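You operate a simulated robot arm through the tools that you are given. There is no shell and no other tool. Be economical: measure what you need, move in short steps, check, and stop when the job is done.

Carry out the task below with a simulated robot arm. There is one attempt and no reset: what you move stays moved.

TASK
Take the dosing cap and leave it on top of the blue vase. Then fetch the blue balled socks and set it on the blue tile.
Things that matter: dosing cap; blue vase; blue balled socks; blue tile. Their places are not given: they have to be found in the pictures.

It is judged by the outcome, as a careful person would: the job done as asked, and still so three seconds after it is handed in. It fails if anything else is knocked over, pushed out of place, dropped, spilled or broken.

THE ROBOT
A 7-joint arm with a two-finger parallel gripper, fixed in place. Base frame: the origin is at the foot of the arm, x ahead of it, y to its left, z up; the work surface is at about z = 900. Lengths are in mm, angles in degrees, forces in N, time in s.
With the tool pointing down near the work surface it reaches from about 300 to 680 mm from the base axis. Its first joint turns from -66.0 to 66.0 degrees. Payload 1.57 kg.
Tool frame: the origin (TCP) lies between the finger pads and is the grasp point; the fingertips stand 30 mm ahead of it; z points along the fingers, y is the line along which they close. The gripper opens to 110 mm. The fingers are 24 mm wide and 12 mm thick; the gripper's body (48 by 112 mm) begins 78 mm behind the TCP.
Orientation is told as [roll, pitch, yaw] about the base's x, y, z axes, in that order, counted from this pose: with the fingers straight down and closing along the base's y, the tool's x points along the base's -x, its y along +y and its z along -z.

THE INTERFACE
- The arm moves only by the tool nudge_tool. Its argument "steps" is a list that holds one entry, the list of rows, each a list of 7 numbers: the shift along the tool's x, y, z in mm, then the turn, a rotation vector about the tool's x, y, z in degrees, then the closure, from 0 (fully open) to 1 (shut). In form: [[[tx, ty, tz, rx, ry, rz, fingers], ...]]. A call has 1 to 8 rows; each row shifts and turns the commanded pose from where the row before left it, along the tool's axes as they then stand. A row lasts 0.2 s, in which the tool goes at most 50 mm and 8.6 degrees; a call with a longer step from one row to the next is refused whole, and so is a gripper value outside its range. A pose out of reach is approached as far as the arm can. The call stops where the force on the tool passes 40 N (or 10 N more than at its start, if that is more) or the arm is blocked; 0.2 s more then pass. The fingers move at their own pace (about 108 mm/s each) and stop on an object; they squeeze with about 26 N. The grip force told is the motor's: it shows also when the fingers shut on nothing. Time passes only in rows, and 0.2 s behind the last, so rows that do not move let the fingers close. It gives the time, the measured TCP pose, the force on the tool (base axes), the opening and the grip force at its end, in the units of the frame above (readings bear some noise), and new pictures: "views" is both (left out), scene, wrist or none.
- Cameras (640 x 400 px; columns grow to the right, rows downward): "scene" is fixed at [168.6, -389.9, 1407.1]; the picture's right is [0.79, -0.61, 0.00], its down [-0.36, -0.47, -0.80] and it looks along [0.49, 0.63, -0.59] (base axes); focal length 281 px, centre (320, 200). "wrist" rides on the gripper at [-36, 0, -80] in the tool frame; the picture's right is [0.00, -1.00, 0.00], its down [0.97, 0.00, -0.24] and it looks along [0.24, 0.00, 0.97] (tool axes); focal length 218 px, centre (320, 200).
- measure_at(camera, pixels): there is no depth. For up to 12 entries [column, row, z] of the newest picture of that camera ("zoom" is the newest enlarged one), the place [x, y] in the base frame at which the ray of that pixel passes the height z, good to about 2 mm, but the place of the scene camera against the robot may be out by one fixed shift of up to 12 mm in any direction. No time passes.
- inspect(camera, box): a new picture of the part [left, top, right, bottom] of that camera's present view, enlarged. No time passes.
- close_job(): hands the job in; it is judged then, once.

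Work in short steps. Measure before you move; look again where a grasp or a placing could have gone wrong, and mend it. You have 80 turns and 120 pictures in all, the two below and enlarged ones among them. Open the gripper and draw the arm clear of the work before you hand the job in, unless the task says otherwise; then end with one line.

The tools are called after "Request:" as a command line: name --argument value ..., lists and objects as JSON in quotes. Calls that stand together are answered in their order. nudge_tool: Moves the arm, as the interface text tells. Its arguments: {"type":"object","properties":{"steps":{"type":"array","items":{"type":"array","items":{"type":"array","items":{"type":"number"}}}},"views":{"type":"string","enum":["both","scene","wrist","none"]}},"required":["steps"]} The other tools are called the same way: measure_at (camera, pixels) gives the place at which the rays of pixels pass given heights; inspect (camera, box) takes an enlarged picture of a part of a camera's view; close_job () hands the job in.

At the start:

```text
time_s: 0.0
ee_pos: [348.4, 32.4, 1229.4]
tcp_rot: [0.1, 0.0, -0.1]
force: [0.5, -0.7, 0.1]
finger_gap: 109.8
gripper_force: 0.2
```

scene: 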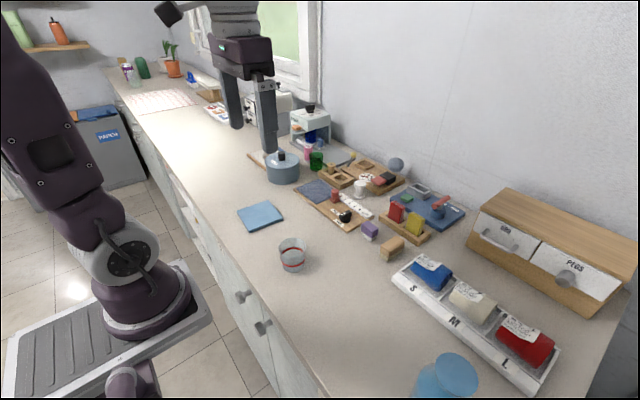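
wrist: 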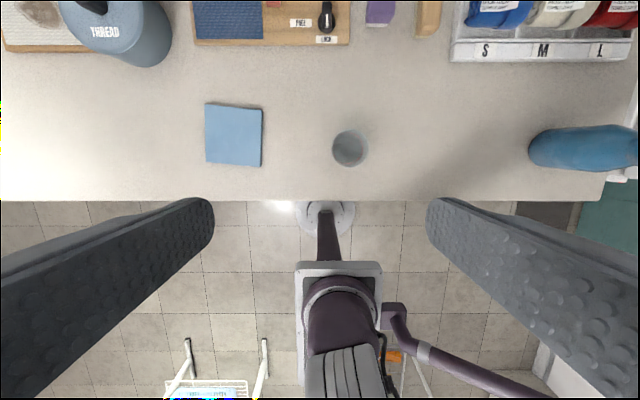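

The blue tile is at scene (260,216), the vase near (447,378) and blue balls in tray S near (430,272). I'll enlarge to find the dosing cap and the socks.

Request:
inspect --camera "scene" --box '[240, 100, 400, 200]'

Request:
inspect --camera "scene" --box '[320, 160, 480, 260]'

Request:
inspect --camera "scene" --box '[368, 240, 624, 400]'

```text
4.00 times, centred on (320, 150) of scene
```

zoom: 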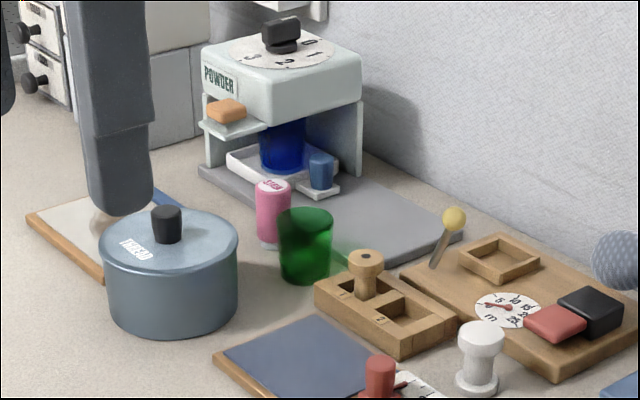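

```text
4.00 times, centred on (400, 210) of scene
```

zoom: 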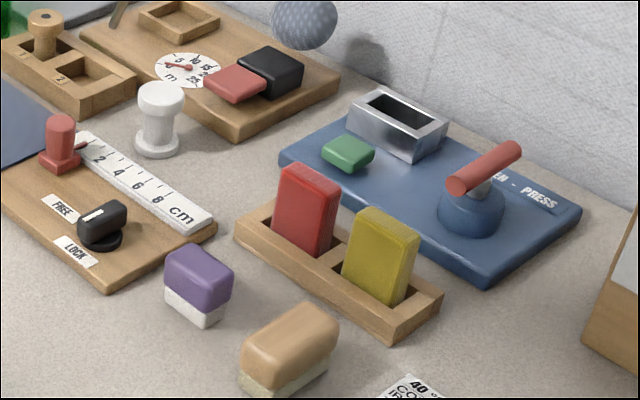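

```text
2.50 times, centred on (496, 320) of scene
```

zoom: 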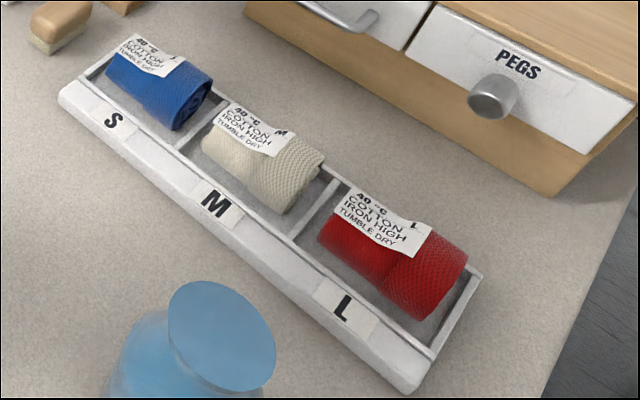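

I need a closer look at the candidates for the dosing cap: the glass at (292,255), and the items by the powder machine.

Request:
inspect --camera "scene" --box '[260, 225, 324, 265]'

Request:
inspect --camera "scene" --box '[284, 125, 348, 165]'

Request:
inspect --camera "wrist" --box '[280, 80, 440, 180]'

Request:
inspect --camera "scene" --box '[100, 40, 260, 140]'

```text
10.00 times, centred on (292, 245) of scene
```

zoom: 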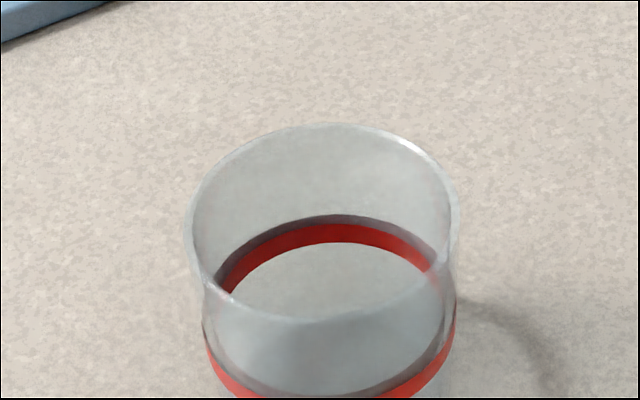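

```text
10.00 times, centred on (316, 145) of scene
```

zoom: 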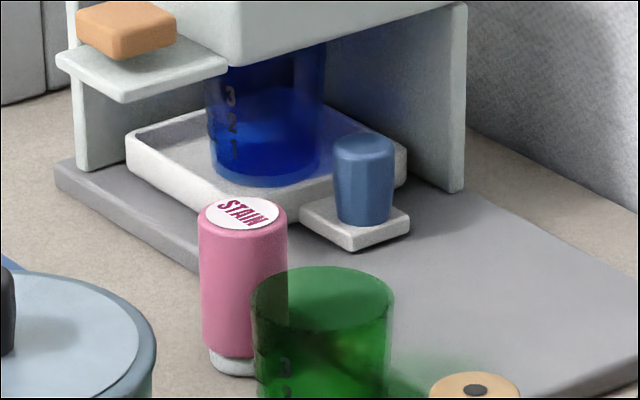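

```text
4.00 times, centred on (360, 130) of wrist
```

zoom: 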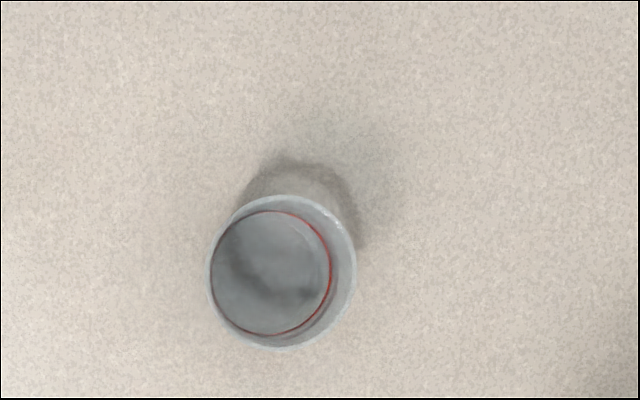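

```text
4.00 times, centred on (180, 90) of scene
```

zoom: 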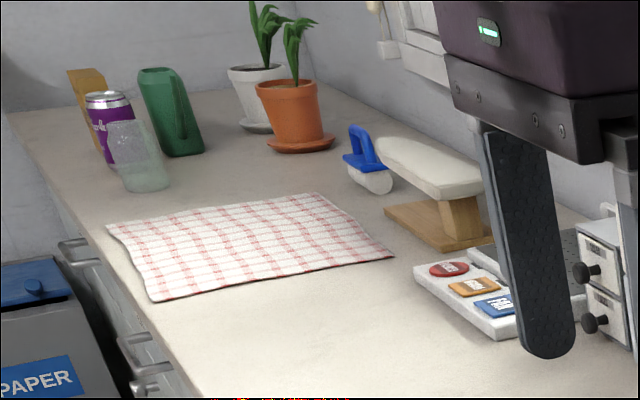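

Candidates are the clear cup with a red fill line and a small blue cap by the powder machine. I'll measure the main places.

Request:
measure_at --camera "wrist" --pixels '[[350, 148, 900], [350, 148, 950], [530, 148, 900], [636, 148, 1050], [233, 135, 905], [495, 10, 930]]'

Request:
measure_at --camera "scene" --pixels '[[292, 270, 900], [292, 245, 945], [456, 370, 1050], [260, 216, 908], [430, 272, 930], [320, 144, 920], [316, 162, 920]]'

Request:
inspect --camera "wrist" --box '[480, 90, 640, 190]'

```text
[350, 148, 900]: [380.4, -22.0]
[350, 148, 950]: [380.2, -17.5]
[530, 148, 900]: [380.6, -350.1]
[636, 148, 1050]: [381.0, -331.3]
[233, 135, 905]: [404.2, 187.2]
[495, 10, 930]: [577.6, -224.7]
```

```text
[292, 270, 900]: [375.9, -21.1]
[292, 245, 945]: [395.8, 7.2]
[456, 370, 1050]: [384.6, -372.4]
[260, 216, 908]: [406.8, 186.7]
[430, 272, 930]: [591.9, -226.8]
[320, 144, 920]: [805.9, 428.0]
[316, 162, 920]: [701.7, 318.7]
```

```text
4.00 times, centred on (560, 140) of wrist
```

zoom: 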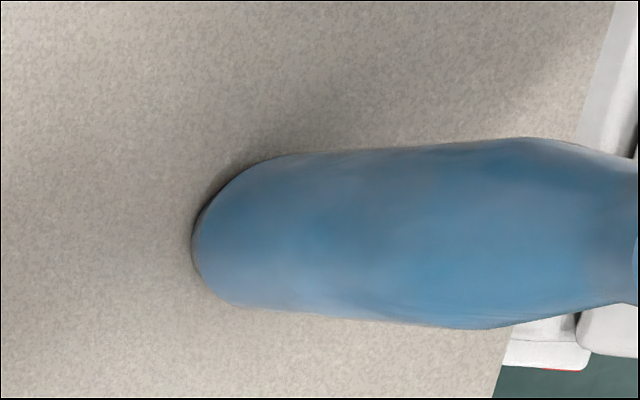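

The powder-machine items are out of reach; the clear cup with the fill line at about (380,-20) is the dosing cap. I'll move toward the vase at the present height to measure its top.

Request:
nudge_tool --steps '[[[0, -45, 0, 0, 0, 0, 0], [0, -45, 0, 0, 0, 0, 0], [0, -45, 0, 0, 0, 0, 0], [0, -45, 0, 0, 0, 0, 0], [0, -45, 0, 0, 0, 0, 0], [0, -45, 0, 0, 0, 0, 0]]]'

Request:
inspect --camera "scene" --box '[260, 235, 324, 275]'

```text
time_s: 1.4
ee_pos: [347.4, -239.3, 1229.5]
tcp_rot: [0.0, 0.1, 0.1]
force: [-0.9, 0.5, 1.0]
finger_gap: 110.0
gripper_force: 0.0
```

scene: 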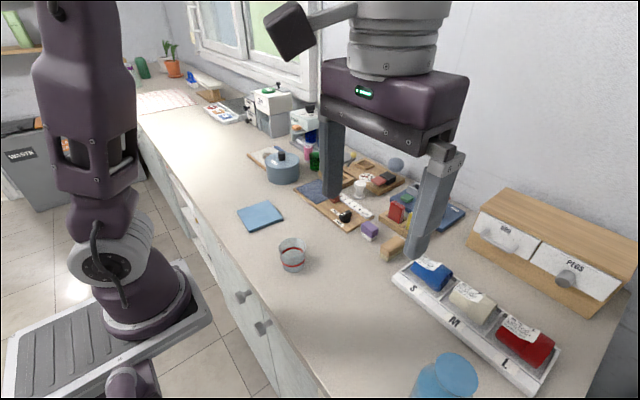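
wrist: 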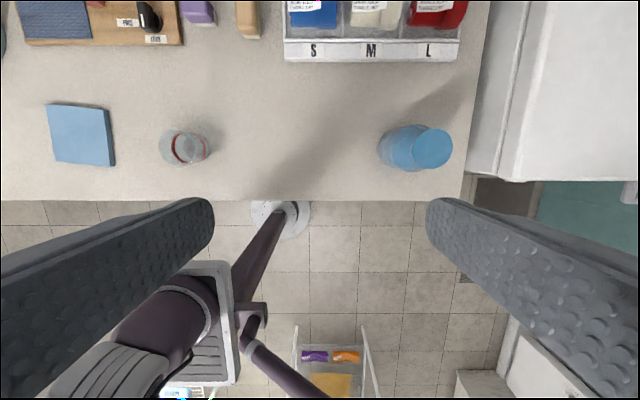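

```text
10.00 times, centred on (292, 255) of scene
```

zoom: 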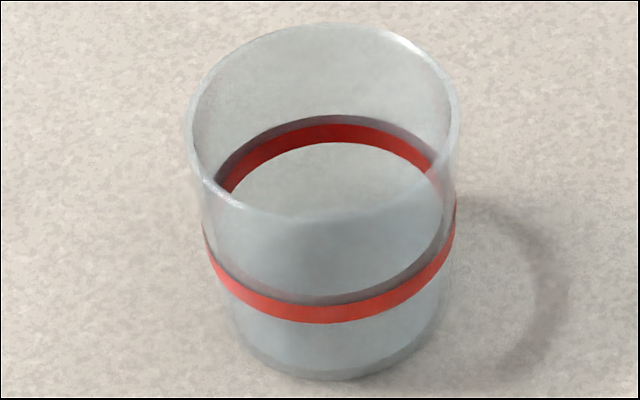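

The vase top appears at wrist (432,148); I'll enlarge it to see its shape.

Request:
inspect --camera "wrist" --box '[368, 114, 464, 174]'

Request:
inspect --camera "scene" --box '[400, 340, 496, 400]'

Request:
measure_at --camera "wrist" --pixels '[[432, 148, 1000], [432, 148, 1050], [432, 148, 1100], [378, 146, 900], [410, 148, 950]]'

Request:
measure_at --camera "scene" --pixels '[[455, 374, 1000], [455, 374, 1050], [455, 374, 1100], [413, 385, 950]]'

```text
6.67 times, centred on (416, 144) of wrist
```

zoom: 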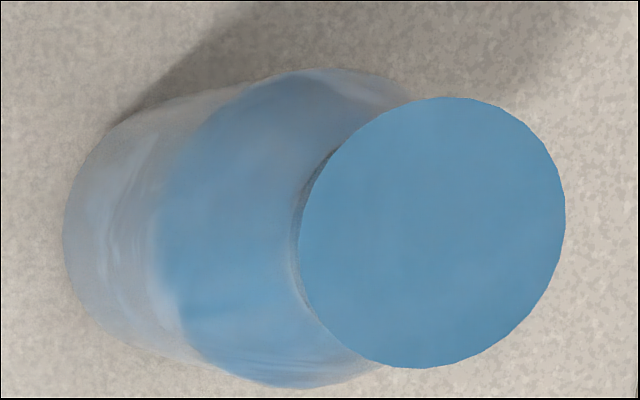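

```text
6.67 times, centred on (448, 370) of scene
```

zoom: 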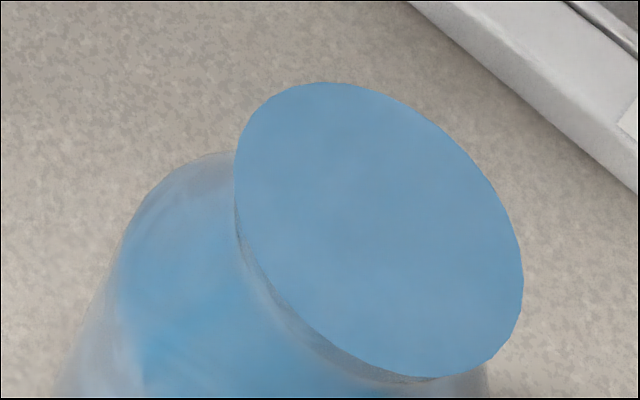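

```text
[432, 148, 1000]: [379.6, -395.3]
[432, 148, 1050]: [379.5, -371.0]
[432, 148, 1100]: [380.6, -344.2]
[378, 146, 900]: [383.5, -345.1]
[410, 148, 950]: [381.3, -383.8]
```

```text
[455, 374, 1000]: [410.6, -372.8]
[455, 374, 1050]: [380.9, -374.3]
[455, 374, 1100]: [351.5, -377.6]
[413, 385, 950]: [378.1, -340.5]
```

The vase top is a flat disc about 47 mm across near (380,-372), z≈1050. A second view from straight above will fix its height by parallax.

Request:
nudge_tool --steps '[[[0, -45, 0, 0, 0, 0, 0], [0, -45, 0, 0, 0, 0, 0], [0, -42, 0, 0, 0, 0, 0], [0, 0, 0, 0, 0, 0, 0]]]' --views "wrist"

Request:
inspect --camera "wrist" --box '[272, 114, 368, 174]'

```text
time_s: 2.4
ee_pos: [349.8, -371.0, 1230.2]
tcp_rot: [0.0, 0.1, -0.1]
force: [-0.1, -0.3, -0.6]
finger_gap: 110.0
gripper_force: 0.0
```

wrist: 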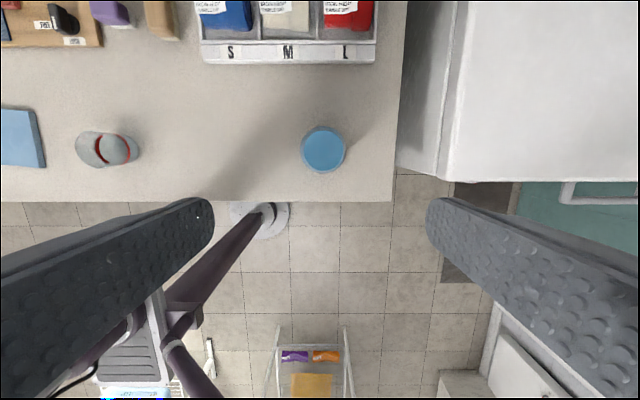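

```text
6.67 times, centred on (320, 144) of wrist
```

zoom: 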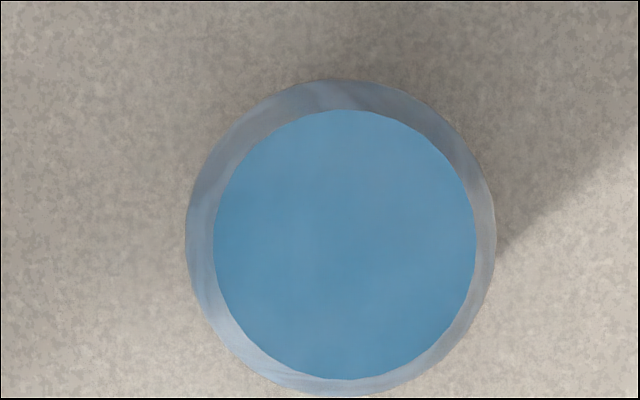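

Request:
measure_at --camera "zoom" --pixels '[[345, 244, 1030], [345, 244, 1050], [345, 244, 1070], [213, 244, 1050], [477, 244, 1050], [345, 109, 1050], [345, 380, 1050]]'

Request:
measure_at --camera "wrist" --pixels '[[85, 150, 900], [117, 150, 950], [108, 149, 940], [108, 149, 955]]'

Request:
inspect --camera "wrist" --box '[59, 119, 155, 179]'

```text
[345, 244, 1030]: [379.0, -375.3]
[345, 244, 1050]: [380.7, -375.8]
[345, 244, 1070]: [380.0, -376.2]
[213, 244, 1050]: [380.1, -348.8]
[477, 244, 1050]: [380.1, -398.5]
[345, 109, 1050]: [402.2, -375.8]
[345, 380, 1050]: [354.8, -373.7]
```

```text
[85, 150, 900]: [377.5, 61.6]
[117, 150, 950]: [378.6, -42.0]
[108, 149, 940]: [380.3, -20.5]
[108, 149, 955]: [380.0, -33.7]
```

```text
6.67 times, centred on (107, 149) of wrist
```

zoom: 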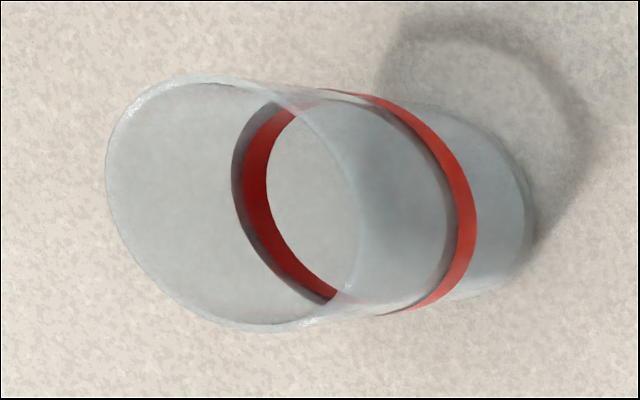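

Request:
measure_at --camera "wrist" --pixels '[[94, 149.5, 950], [94, 149.5, 960], [94, 149.5, 970], [139.5, 149, 900], [75, 147, 960], [112.5, 152, 960]]'

```text
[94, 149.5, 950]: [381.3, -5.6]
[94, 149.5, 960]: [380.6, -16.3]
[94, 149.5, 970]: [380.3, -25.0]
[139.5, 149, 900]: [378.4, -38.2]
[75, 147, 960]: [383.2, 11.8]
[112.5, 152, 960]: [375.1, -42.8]
```

The cup rim is at z≈960, centre (380,-16.5), about 55 mm across; the vase top is at (380,-375), z≈1044. I'll go above the cup now.

Request:
nudge_tool --steps '[[[0, 45, 0, 0, 0, 0, 0], [-4, 45, 0, 0, 0, 0, 0], [-4, 45, 0, 0, 0, 0, 0], [-4, 45, 0, 0, 0, 0, 0], [-4, 45, 0, 0, 0, 0, 0], [-5, 45, 0, 0, 0, 0, 0], [-5, 45, 0, 0, 0, 0, 0], [-4, 40, 0, 0, 0, 0, 0]]]' --views "none"

Request:
nudge_tool --steps '[[[0, 0, 45, 0, 0, 0, 0], [0, 0, 45, 0, 0, 0, 0], [0, 0, 45, 0, 0, 0, 0], [0, 0, 45, 0, 0, 0, 0], [0, 0, 20, 0, 0, 0, 0]]]'

```text
time_s: 4.2
ee_pos: [375.0, -14.3, 1228.2]
tcp_rot: [0.0, 0.2, 0.1]
force: [0.5, 0.8, -0.7]
finger_gap: 110.2
gripper_force: 0.1
```

```text
time_s: 5.4
ee_pos: [378.5, -13.2, 1028.1]
tcp_rot: [0.0, 0.1, 0.0]
force: [-0.3, 0.7, -0.8]
finger_gap: 109.9
gripper_force: 0.1
```

scene: 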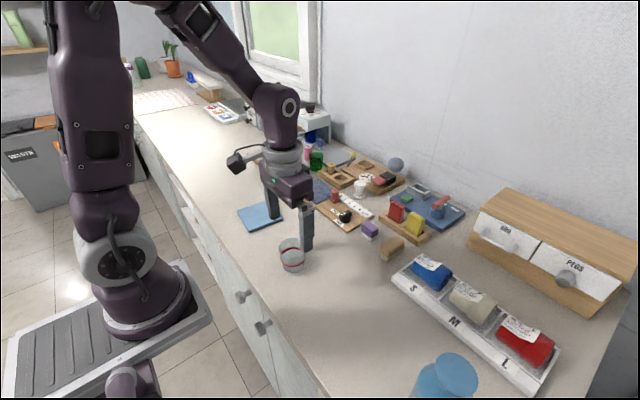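
wrist: 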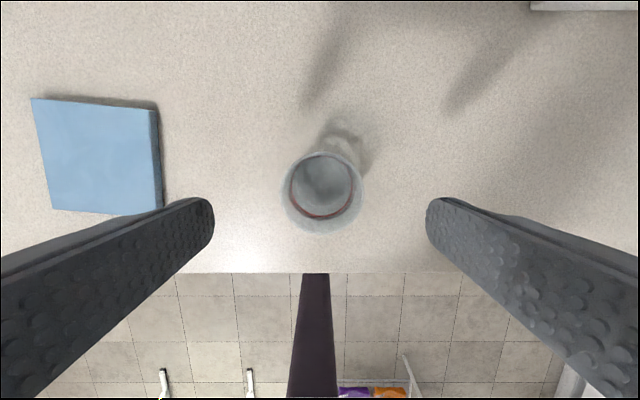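

Request:
measure_at --camera "wrist" --pixels '[[322, 192, 960], [281, 192, 960], [364, 192, 960], [322, 150, 960], [322, 235, 960]]'

```text
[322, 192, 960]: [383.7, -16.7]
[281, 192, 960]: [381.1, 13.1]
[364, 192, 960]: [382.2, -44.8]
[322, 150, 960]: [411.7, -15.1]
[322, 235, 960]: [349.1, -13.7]
```

Rim centre at about (381,-16). I'll align, descend to z=940 and close.

Request:
nudge_tool --steps '[[[-3, -3, 20, 0, 0, 0, 0], [0, 0, 30, 0, 0, 0, 0], [0, 0, 30, 0, 0, 0, 0], [0, 0, 8, 0, 0, 0, 0], [0, 0, 0, 0, 0, 0, 0.3], [0, 0, 0, 0, 0, 0, 0.6], [0, 0, 0, 0, 0, 0, 0.6]]]'

```text
time_s: 7.0
ee_pos: [382.3, -17.6, 940.7]
tcp_rot: [0.0, -0.1, -0.1]
force: [0.7, 0.4, -0.4]
finger_gap: 56.8
gripper_force: 26.0
```

scene: 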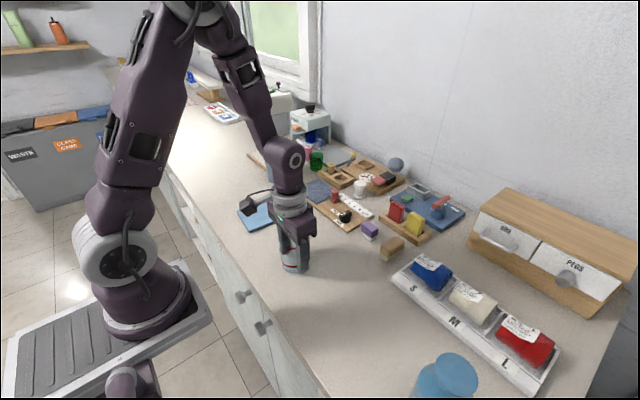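
wrist: 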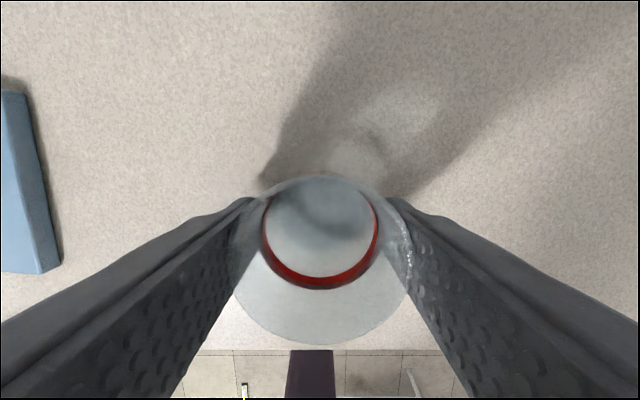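

Gripped at 56.8 mm with 26 N. I'll lift straight up, keeping the cup level.

Request:
nudge_tool --steps '[[[0, 0, -15, 0, 0, 0, 0.7], [0, 0, -30, 0, 0, 0, 0.7], [0, 0, -35, 0, 0, 0, 0.7], [0, 0, -40, 0, 0, 0, 0.7], [0, 0, -40, 0, 0, 0, 0.7], [0, 0, -30, 0, 0, 0, 0.7], [0, 0, -10, 0, 0, 0, 0.7]]]'

```text
time_s: 8.6
ee_pos: [380.2, -17.0, 1141.9]
tcp_rot: [0.0, 0.0, -0.1]
force: [0.3, 0.7, -0.7]
finger_gap: 56.7
gripper_force: 26.4
```

scene: 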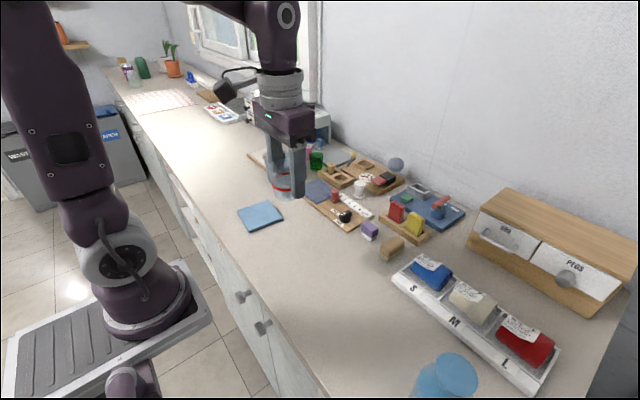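
wrist: 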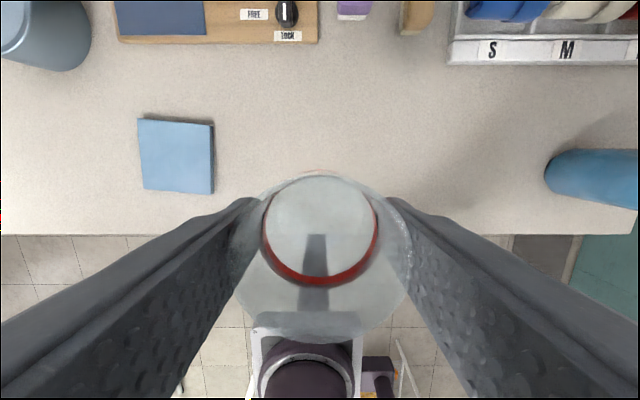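

The cup came up cleanly (bottom at about z=1101). I'll travel to y≈-375 over the vase.

Request:
nudge_tool --steps '[[[0, -35, 0, 0, 0, 0, 0.7], [0, -45, 0, 0, 0, 0, 0.7], [0, -45, 0, 0, 0, 0, 0.7], [0, -45, 0, 0, 0, 0, 0.7], [0, -45, 0, 0, 0, 0, 0.7], [0, -45, 0, 0, 0, 0, 0.7], [0, -45, 0, 0, 0, 0, 0.7], [0, -35, 0, 0, 0, 0, 0.7]]]' --views "none"

Request:
nudge_tool --steps '[[[0, -17, 0, 0, 0, 0, 0.7], [0, 0, 0, 0, 0, 0, 0.7], [0, 0, 0, 0, 0, 0, 0.7]]]'

```text
time_s: 10.4
ee_pos: [381.1, -357.2, 1139.9]
tcp_rot: [0.1, 0.0, 0.0]
force: [-0.2, 0.2, 0.2]
finger_gap: 56.6
gripper_force: 26.1
```

```text
time_s: 11.2
ee_pos: [380.9, -375.7, 1140.9]
tcp_rot: [0.0, 0.1, 0.0]
force: [-0.6, 0.9, 0.7]
finger_gap: 56.5
gripper_force: 25.9
```

scene: 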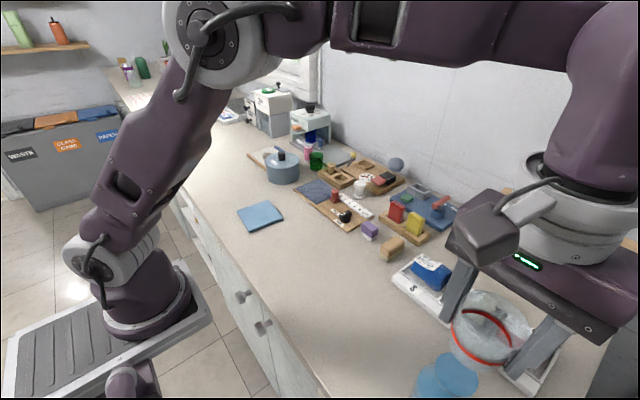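
wrist: 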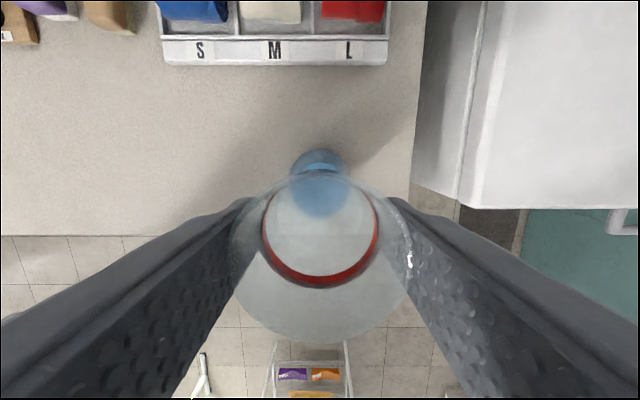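

The vase sits centred beneath the cup (wrist ≈(320,170-195)). I'll lower to just above it, then feel down in small steps.

Request:
nudge_tool --steps '[[[0, 0, 20, 0, 0, 0, 0.7], [0, 0, 20, 0, 0, 0, 0.7], [0, 0, 8, 0, 0, 0, 0.7], [0, 0, 0, 0, 0, 0, 0.7]]]'

Request:
inspect --camera "scene" --box '[400, 300, 560, 400]'

Request:
inspect --camera "wrist" --box '[240, 130, 400, 230]'

```text
time_s: 12.2
ee_pos: [382.2, -375.4, 1093.1]
tcp_rot: [0.0, 0.0, 0.1]
force: [-0.5, -0.1, -0.9]
finger_gap: 56.7
gripper_force: 25.8
```

scene: 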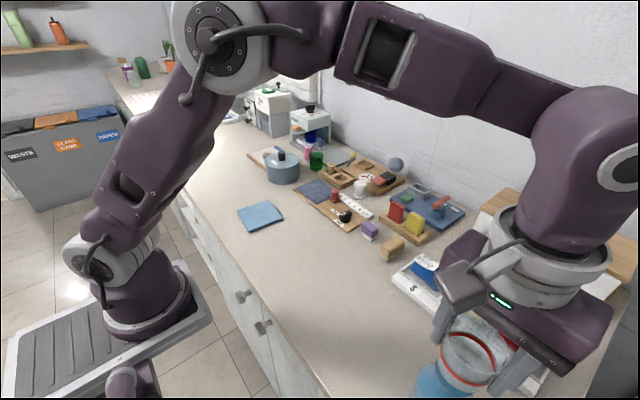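
wrist: 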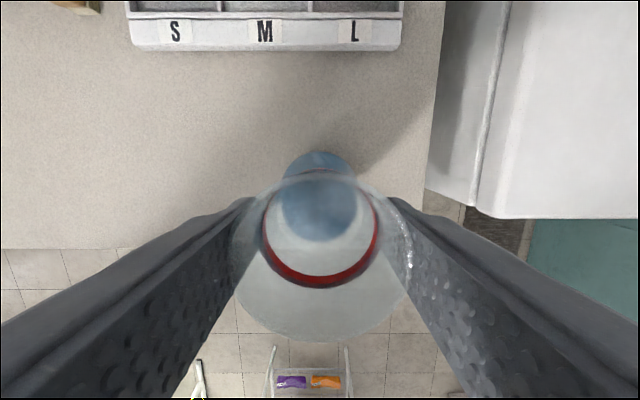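

```text
4.00 times, centred on (480, 350) of scene
```

zoom: 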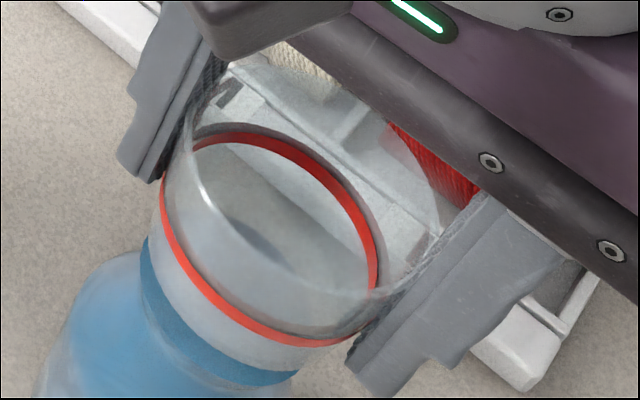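

```text
4.00 times, centred on (320, 180) of wrist
```

zoom: 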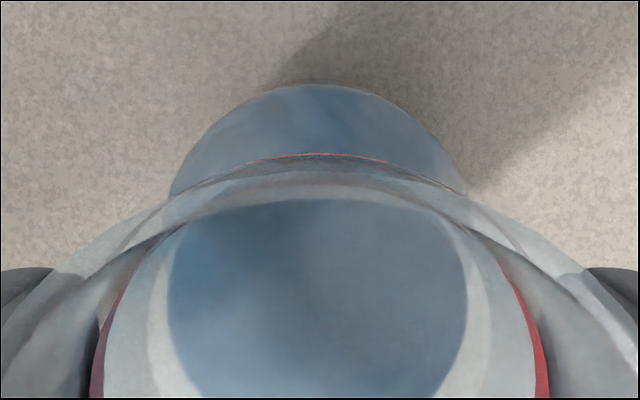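

Request:
measure_at --camera "wrist" --pixels '[[320, 180, 1044], [320, 241, 1044], [282, 210, 1044], [357, 210, 1044]]'

Request:
nudge_tool --steps '[[[0, 0, 3, 0, 0, 0, 0.7], [0, 0, 0, 0, 0, 0, 0.7]]]' --views "none"

```text
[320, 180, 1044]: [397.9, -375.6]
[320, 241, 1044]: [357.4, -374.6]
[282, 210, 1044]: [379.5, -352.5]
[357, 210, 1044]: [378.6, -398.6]
```

```text
time_s: 12.8
ee_pos: [381.6, -375.2, 1090.0]
tcp_rot: [-0.1, 0.0, 0.1]
force: [-0.4, 0.2, -0.3]
finger_gap: 56.2
gripper_force: 26.3
```

Aligned to within ~2 mm (disc centre ≈ (379,-375)). Continuing down in 2 mm steps.

Request:
nudge_tool --steps '[[[1, 0, 2, 0, 0, 0, 0.7], [0, 0, 0, 0, 0, 0, 0.7]]]' --views "none"

Request:
nudge_tool --steps '[[[0, 0, 2, 0, 0, 0, 0.7], [0, 0, 0, 0, 0, 0, 0.7]]]' --views "none"

Request:
nudge_tool --steps '[[[0, 0, 1.5, 0, 0, 0, 0.7], [0, 0, 0, 0, 0, 0, 0.7]]]' --views "none"

```text
time_s: 13.4
ee_pos: [381.0, -375.7, 1087.6]
tcp_rot: [0.0, 0.1, 0.0]
force: [0.9, 0.0, -0.9]
finger_gap: 56.4
gripper_force: 26.7
```

```text
time_s: 14.0
ee_pos: [381.8, -374.5, 1086.1]
tcp_rot: [0.0, -0.1, -0.1]
force: [-0.4, 0.0, -0.2]
finger_gap: 56.5
gripper_force: 25.8
```

```text
time_s: 14.6
ee_pos: [380.4, -374.2, 1084.3]
tcp_rot: [0.1, 0.1, 0.0]
force: [-0.3, -0.5, -0.6]
finger_gap: 56.0
gripper_force: 25.9
```

No contact yet; I'll check the picture and go on feeling down.

Request:
nudge_tool --steps '[[[0, 0, 1.5, 0, 0, 0, 0.7], [0, 0, 0, 0, 0, 0, 0.7]]]' --views "none"

Request:
nudge_tool --steps '[[[0, 0, 1.5, 0, 0, 0, 0.7], [0, 0, 0, 0, 0, 0, 0.7]]]' --views "scene"

Request:
inspect --camera "scene" --box '[400, 320, 528, 400]'

```text
time_s: 15.2
ee_pos: [381.2, -374.6, 1082.3]
tcp_rot: [0.0, 0.0, 0.1]
force: [0.0, -0.2, -0.1]
finger_gap: 56.2
gripper_force: 25.7
```

```text
time_s: 15.8
ee_pos: [379.6, -375.0, 1080.9]
tcp_rot: [0.0, 0.0, 0.1]
force: [0.2, 1.2, 0.0]
finger_gap: 56.3
gripper_force: 25.8
```

scene: 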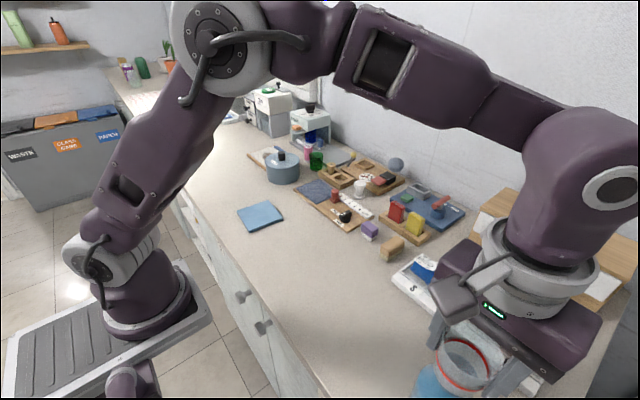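

```text
5.00 times, centred on (464, 360) of scene
```

zoom: 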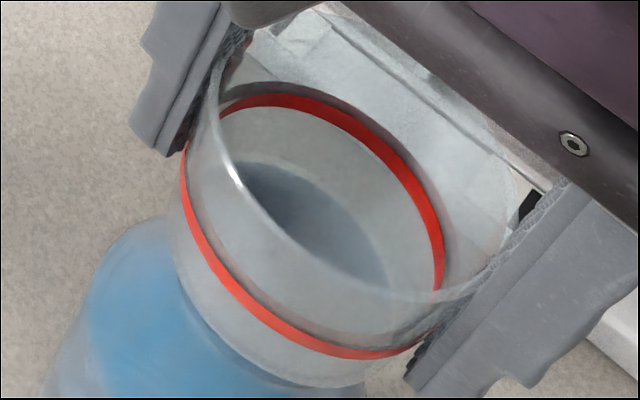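

Request:
nudge_tool --steps '[[[0, 0, 1.5, 0, 0, 0, 0.7], [0, 0, 0, 0, 0, 0, 0.7]]]' --views "none"

Request:
nudge_tool --steps '[[[0, 0, 1.5, 0, 0, 0, 0.7], [0, 0, 0, 0, 0, 0, 0.7]]]' --views "none"

Request:
nudge_tool --steps '[[[0, 0, 1.5, 0, 0, 0, 0.7], [0, 0, 0, 0, 0, 0, 0.7]]]' --views "wrist"

Request:
inspect --camera "scene" --box '[400, 320, 528, 400]'

```text
time_s: 16.4
ee_pos: [380.6, -374.5, 1079.6]
tcp_rot: [0.0, -0.1, 0.0]
force: [-0.2, 0.1, 4.7]
finger_gap: 56.2
gripper_force: 25.7
```

```text
time_s: 17.0
ee_pos: [381.7, -375.8, 1079.2]
tcp_rot: [-0.1, -0.1, 0.1]
force: [1.3, 1.3, 17.8]
finger_gap: 56.1
gripper_force: 26.6
```

```text
time_s: 17.6
ee_pos: [380.7, -373.9, 1075.6]
tcp_rot: [0.1, 0.0, 0.0]
force: [0.2, 0.2, 8.2]
finger_gap: 54.0
gripper_force: 26.0
```

wrist: 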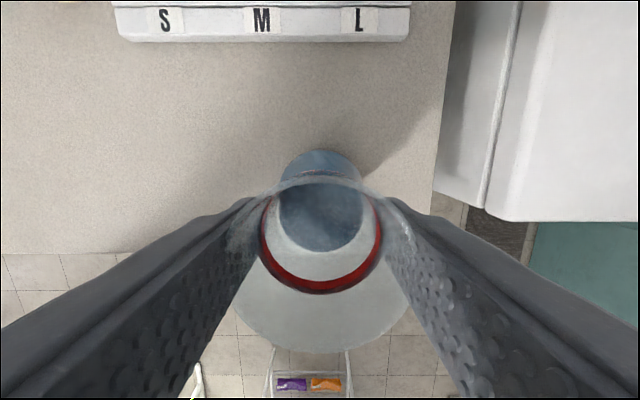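

```text
5.00 times, centred on (464, 360) of scene
```

zoom: 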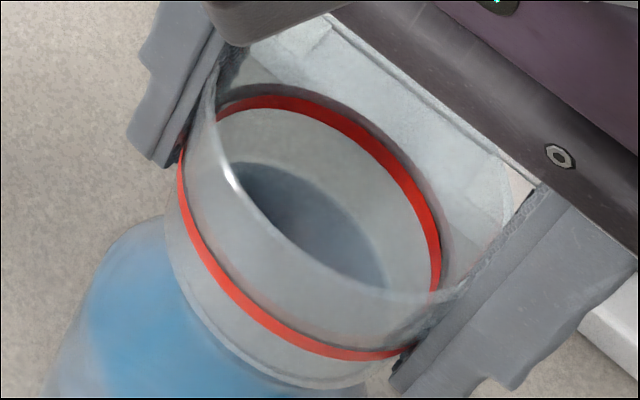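

Contact (8–18 N) — the cup stands on the vase top. I'll relieve the push by 1 mm and open gradually.

Request:
nudge_tool --steps '[[[0, 0, -0.8, 0, 0, 0, 0.6], [0, 0, 0, 0, 0, 0, 0.5], [0, 0, 0, 0, 0, 0, 0.45], [0, 0, 0, 0, 0, 0, 0.35], [0, 0, 0, 0, 0, 0, 0.2], [0, 0, 0, 0, 0, 0, 0.1]]]'

Request:
inspect --camera "scene" --box '[400, 320, 528, 400]'

```text
time_s: 19.0
ee_pos: [380.4, -375.3, 1077.5]
tcp_rot: [0.1, 0.0, 0.1]
force: [0.4, -0.2, -0.7]
finger_gap: 99.3
gripper_force: 0.1
```

scene: 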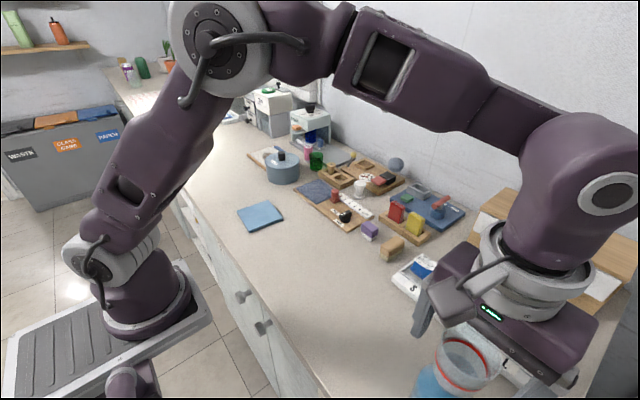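
wrist: 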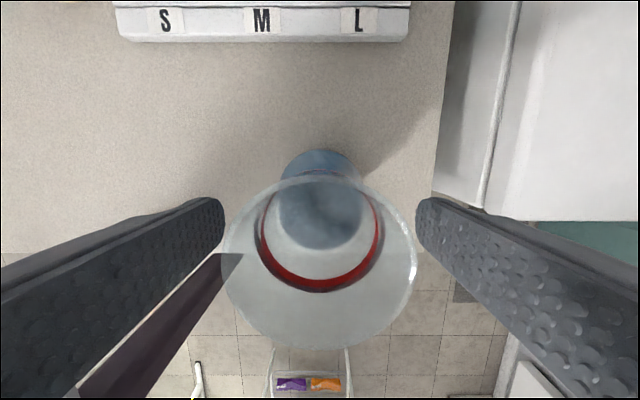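

```text
5.00 times, centred on (464, 360) of scene
```

zoom: 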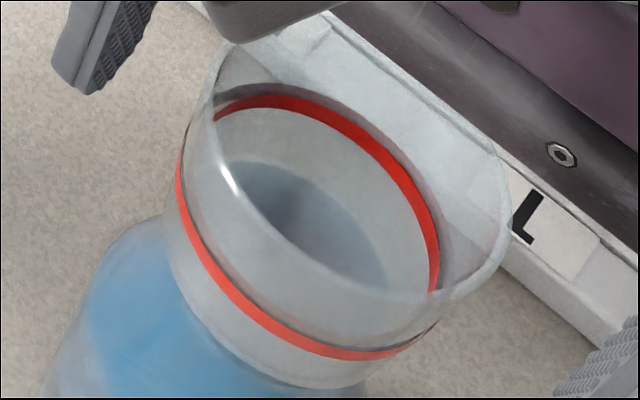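

The cup stands free on the vase. Raising straight up to z≈1230.

Request:
nudge_tool --steps '[[[0, 0, -15, 0, 0, 0, 0.05], [0, 0, -30, 0, 0, 0, 0], [0, 0, -40, 0, 0, 0, 0], [0, 0, -40, 0, 0, 0, 0], [0, 0, -30, 0, 0, 0, 0], [0, 0, 0, 0, 0, 0, 0]]]'

Request:
inspect --camera "wrist" --box '[256, 110, 384, 190]'

Request:
inspect --camera "wrist" --box '[160, 0, 352, 120]'

```text
time_s: 20.4
ee_pos: [378.6, -375.3, 1232.6]
tcp_rot: [0.0, 0.0, 0.0]
force: [-0.2, -0.6, 0.2]
finger_gap: 109.9
gripper_force: 0.0
```

scene: 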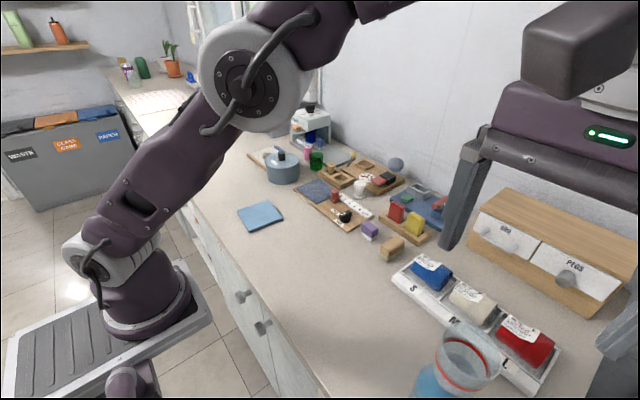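
wrist: 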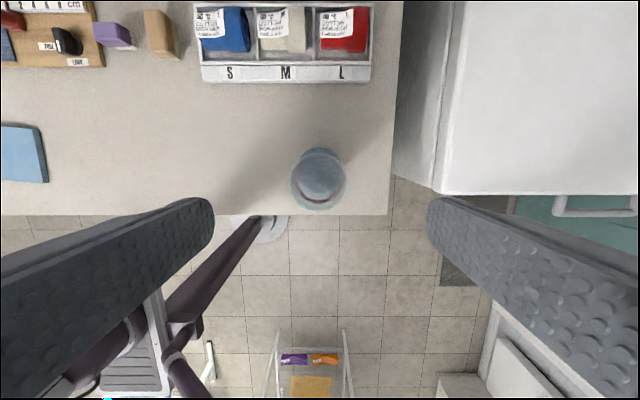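

```text
5.00 times, centred on (320, 150) of wrist
```

zoom: 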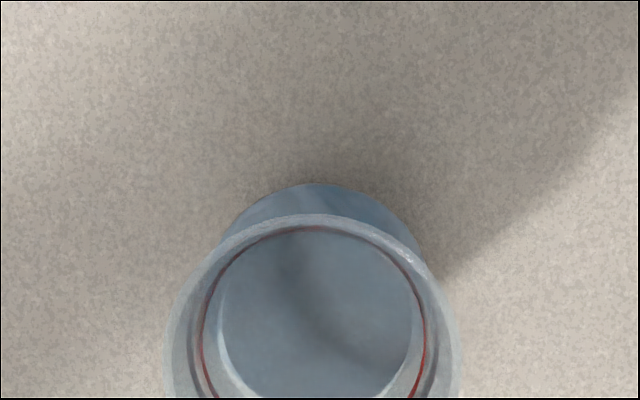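

```text
3.33 times, centred on (256, 60) of wrist
```

zoom: 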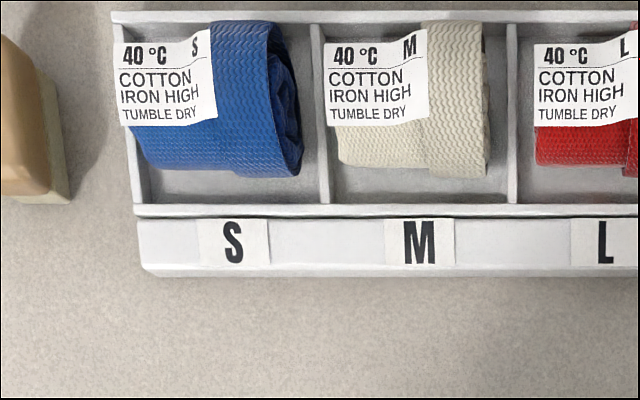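

The cup is well seated. Now I'll go above the blue socks (tray compartment S, about (585,-227)) for a straight-down view.

Request:
nudge_tool --steps '[[[-28, 25, 0, 0, 0, 0, 0], [-28, 25, 0, 0, 0, 0, 0], [-28, 25, 0, 0, 0, 0, 0], [-28, 25, 0, 0, 0, 0, 0], [-28, 25, 0, 0, 0, 0, 0], [-28, 23, 0, 0, 0, 0, 0]]]' --views "none"

Request:
nudge_tool --steps '[[[0, 0, 40, 0, 0, 0, 0], [0, 0, 40, 0, 0, 0, 0], [0, 0, 30, 0, 0, 0, 0], [0, 0, 0, 0, 0, 0, 0]]]'

Request:
inspect --camera "wrist" --box '[240, 80, 400, 180]'

```text
time_s: 21.8
ee_pos: [500.1, -267.4, 1231.4]
tcp_rot: [-0.2, -0.2, -0.1]
force: [0.3, 0.6, -0.9]
finger_gap: 110.1
gripper_force: 0.0
out of reach, approached as far as the arm can: row 5, 6
```

```text
time_s: 22.8
ee_pos: [501.6, -267.3, 1120.6]
tcp_rot: [0.0, 0.0, -0.1]
force: [-0.1, -0.6, 0.7]
finger_gap: 110.2
gripper_force: 0.1
```

scene: 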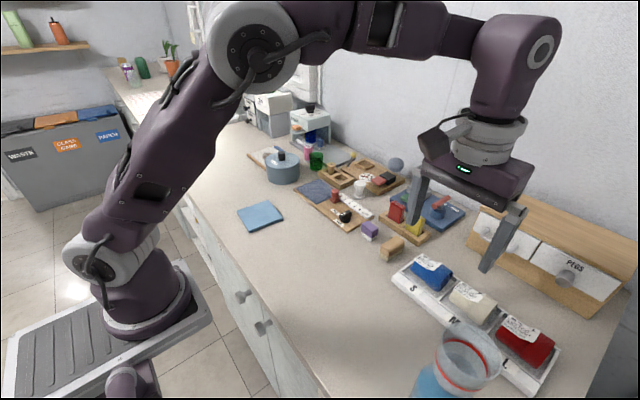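
wrist: 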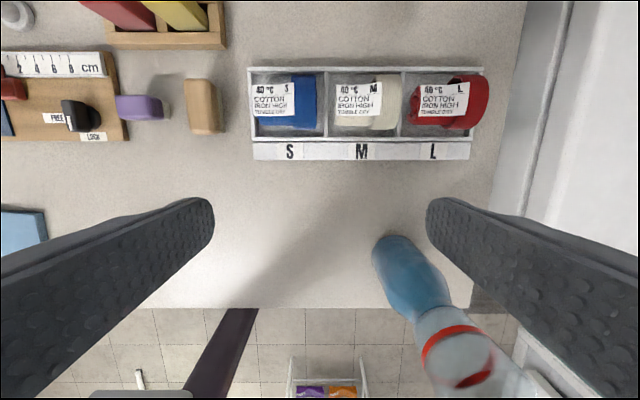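

```text
4.00 times, centred on (320, 130) of wrist
```

zoom: 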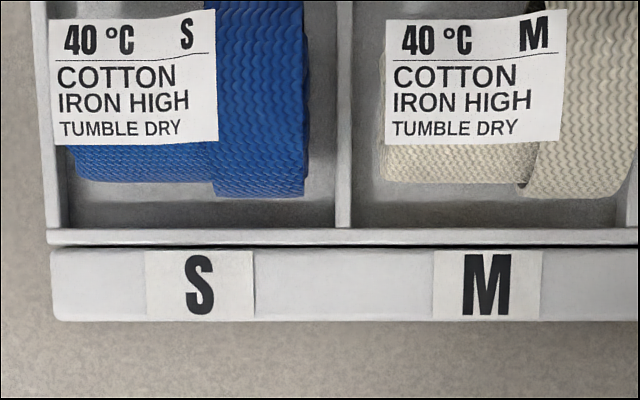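

The arm stopped short at (500,-267); lower now, I can reach further. Moving to TCP (550,-232) for a clear view.

Request:
nudge_tool --steps '[[[-25, 17, 0, 0, 0, 0, 0], [-25, 18, 0, 0, 0, 0, 0], [0, 0, 0, 0, 0, 0, 0]]]' --views "wrist"

Request:
inspect --camera "wrist" --box '[240, 90, 400, 190]'

```text
time_s: 23.6
ee_pos: [550.8, -232.2, 1124.0]
tcp_rot: [0.0, 0.0, 0.0]
force: [0.0, -0.6, 0.0]
finger_gap: 110.1
gripper_force: 0.0
```

wrist: 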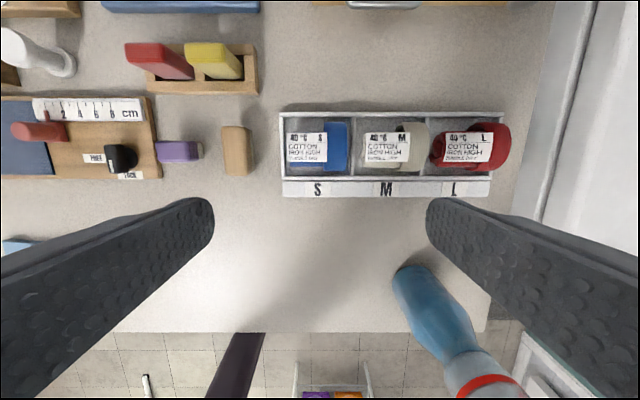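

```text
4.00 times, centred on (320, 140) of wrist
```

zoom: 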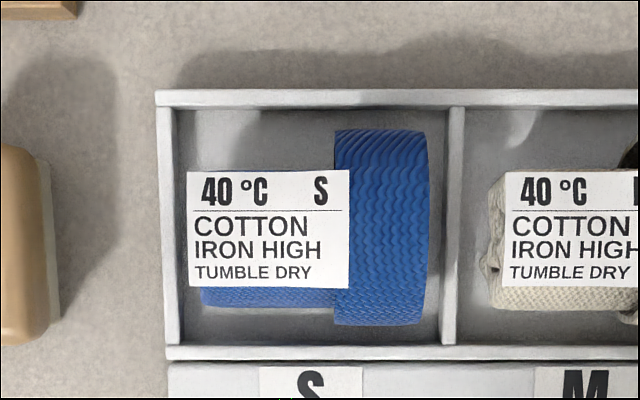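

Request:
measure_at --camera "zoom" --pixels '[[335, 130, 930], [335, 325, 930], [430, 228, 930], [195, 240, 930], [160, 98, 920], [160, 98, 940], [160, 352, 920], [160, 352, 940], [452, 352, 920], [452, 352, 940], [349, 287, 930], [349, 287, 960]]'

Request:
nudge_tool --steps '[[[0, 0, 0, 0, 0, 8.5, 0], [0, 0, 0, 0, 0, 8.5, 0], [0, 0, 0, 0, 0, 8.5, 0], [0, 0, 0, 0, 0, 8.5, 0], [0, 0, 0, 0, 0, 8.5, 0], [0, 0, 0, 0, 0, 8.5, 0]]]' --views "none"

Request:
nudge_tool --steps '[[[0, 0, 0, 0, 0, 8.5, 0], [0, 0, 0, 0, 0, 8.5, 0], [0, 0, 0, 0, 0, 8.5, 0], [0, 0, 0, 0, 0, 8.5, 0], [0, 0, 0, 0, 0, 5, 0], [0, 0, 0, 0, 0, 0, 0]]]' --views "wrist"

```text
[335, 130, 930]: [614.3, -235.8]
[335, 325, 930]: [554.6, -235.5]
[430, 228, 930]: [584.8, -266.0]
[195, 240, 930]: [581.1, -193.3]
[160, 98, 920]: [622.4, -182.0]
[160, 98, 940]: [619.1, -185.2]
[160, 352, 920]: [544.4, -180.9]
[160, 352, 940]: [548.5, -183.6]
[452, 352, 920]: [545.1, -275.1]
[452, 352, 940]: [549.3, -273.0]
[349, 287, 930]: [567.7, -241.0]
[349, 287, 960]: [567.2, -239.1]
```

```text
time_s: 25.0
ee_pos: [550.9, -230.5, 1123.0]
tcp_rot: [0.0, 0.0, -51.3]
force: [0.7, 0.5, 0.1]
finger_gap: 110.3
gripper_force: 0.1
```

```text
time_s: 26.4
ee_pos: [549.9, -232.4, 1122.9]
tcp_rot: [0.0, 0.0, -90.0]
force: [-0.2, -0.3, 0.9]
finger_gap: 110.2
gripper_force: 0.1
```

wrist: 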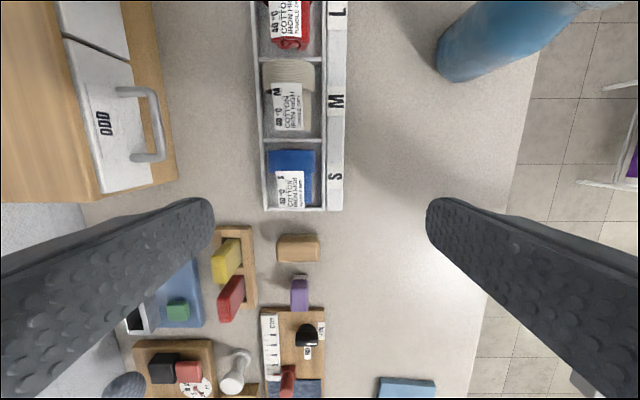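

Yaw is −90°; fingers now close along x. I'll shift +34 mm in x to centre on the socks and take a close view.

Request:
nudge_tool --steps '[[[0, 34, 0, 0, 0, 0, 0], [0, 0, 30, 0, 0, 0, 0], [0, 0, 10, 0, 0, 0, 0], [0, 0, 0, 0, 0, 0, 0]]]'

Request:
inspect --camera "wrist" --box '[240, 120, 400, 220]'

Request:
inspect --camera "scene" --box '[376, 235, 504, 315]'

```text
time_s: 27.4
ee_pos: [584.0, -231.0, 1080.9]
tcp_rot: [0.1, 0.0, -90.0]
force: [-0.6, -1.0, 0.0]
finger_gap: 110.0
gripper_force: 0.0
```

scene: 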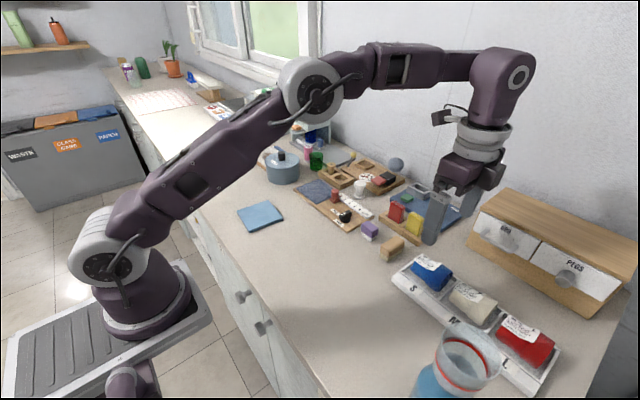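
wrist: 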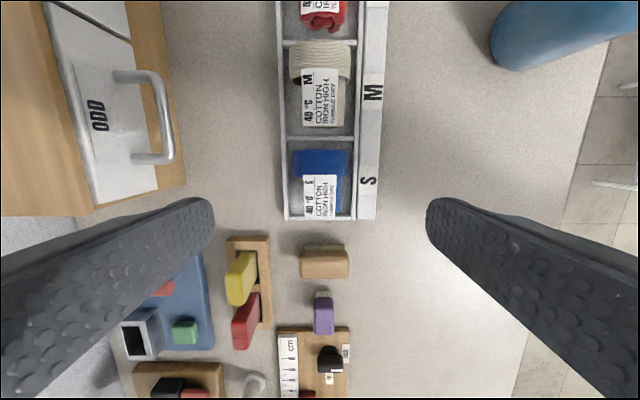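

```text
4.00 times, centred on (320, 170) of wrist
```

zoom: 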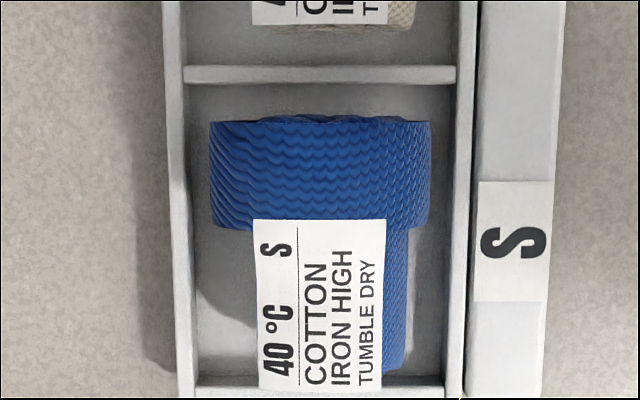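

```text
5.00 times, centred on (440, 275) of scene
```

zoom: 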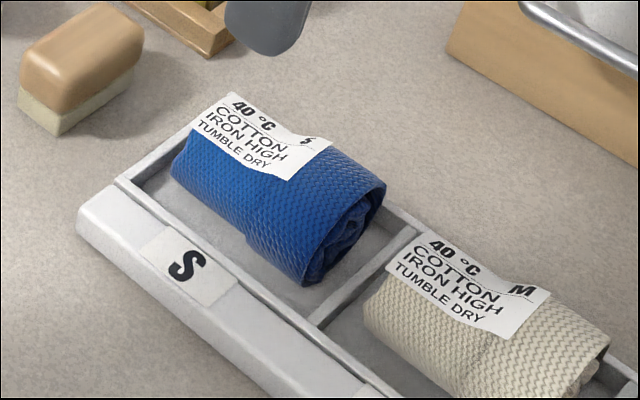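

Request:
measure_at --camera "zoom" --pixels '[[320, 74, 920], [320, 74, 940], [320, 121, 930], [320, 121, 950], [210, 170, 930], [432, 170, 930], [176, 200, 920], [459, 200, 920], [384, 219, 930], [384, 219, 960], [255, 391, 920], [388, 300, 930]]'

```text
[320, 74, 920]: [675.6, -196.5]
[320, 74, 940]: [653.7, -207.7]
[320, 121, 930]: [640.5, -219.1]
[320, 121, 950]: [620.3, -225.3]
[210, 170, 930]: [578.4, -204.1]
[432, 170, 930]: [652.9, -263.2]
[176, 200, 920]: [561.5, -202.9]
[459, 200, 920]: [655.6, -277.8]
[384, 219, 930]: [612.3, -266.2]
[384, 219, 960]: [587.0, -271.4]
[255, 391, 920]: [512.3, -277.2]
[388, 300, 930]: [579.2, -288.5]
```

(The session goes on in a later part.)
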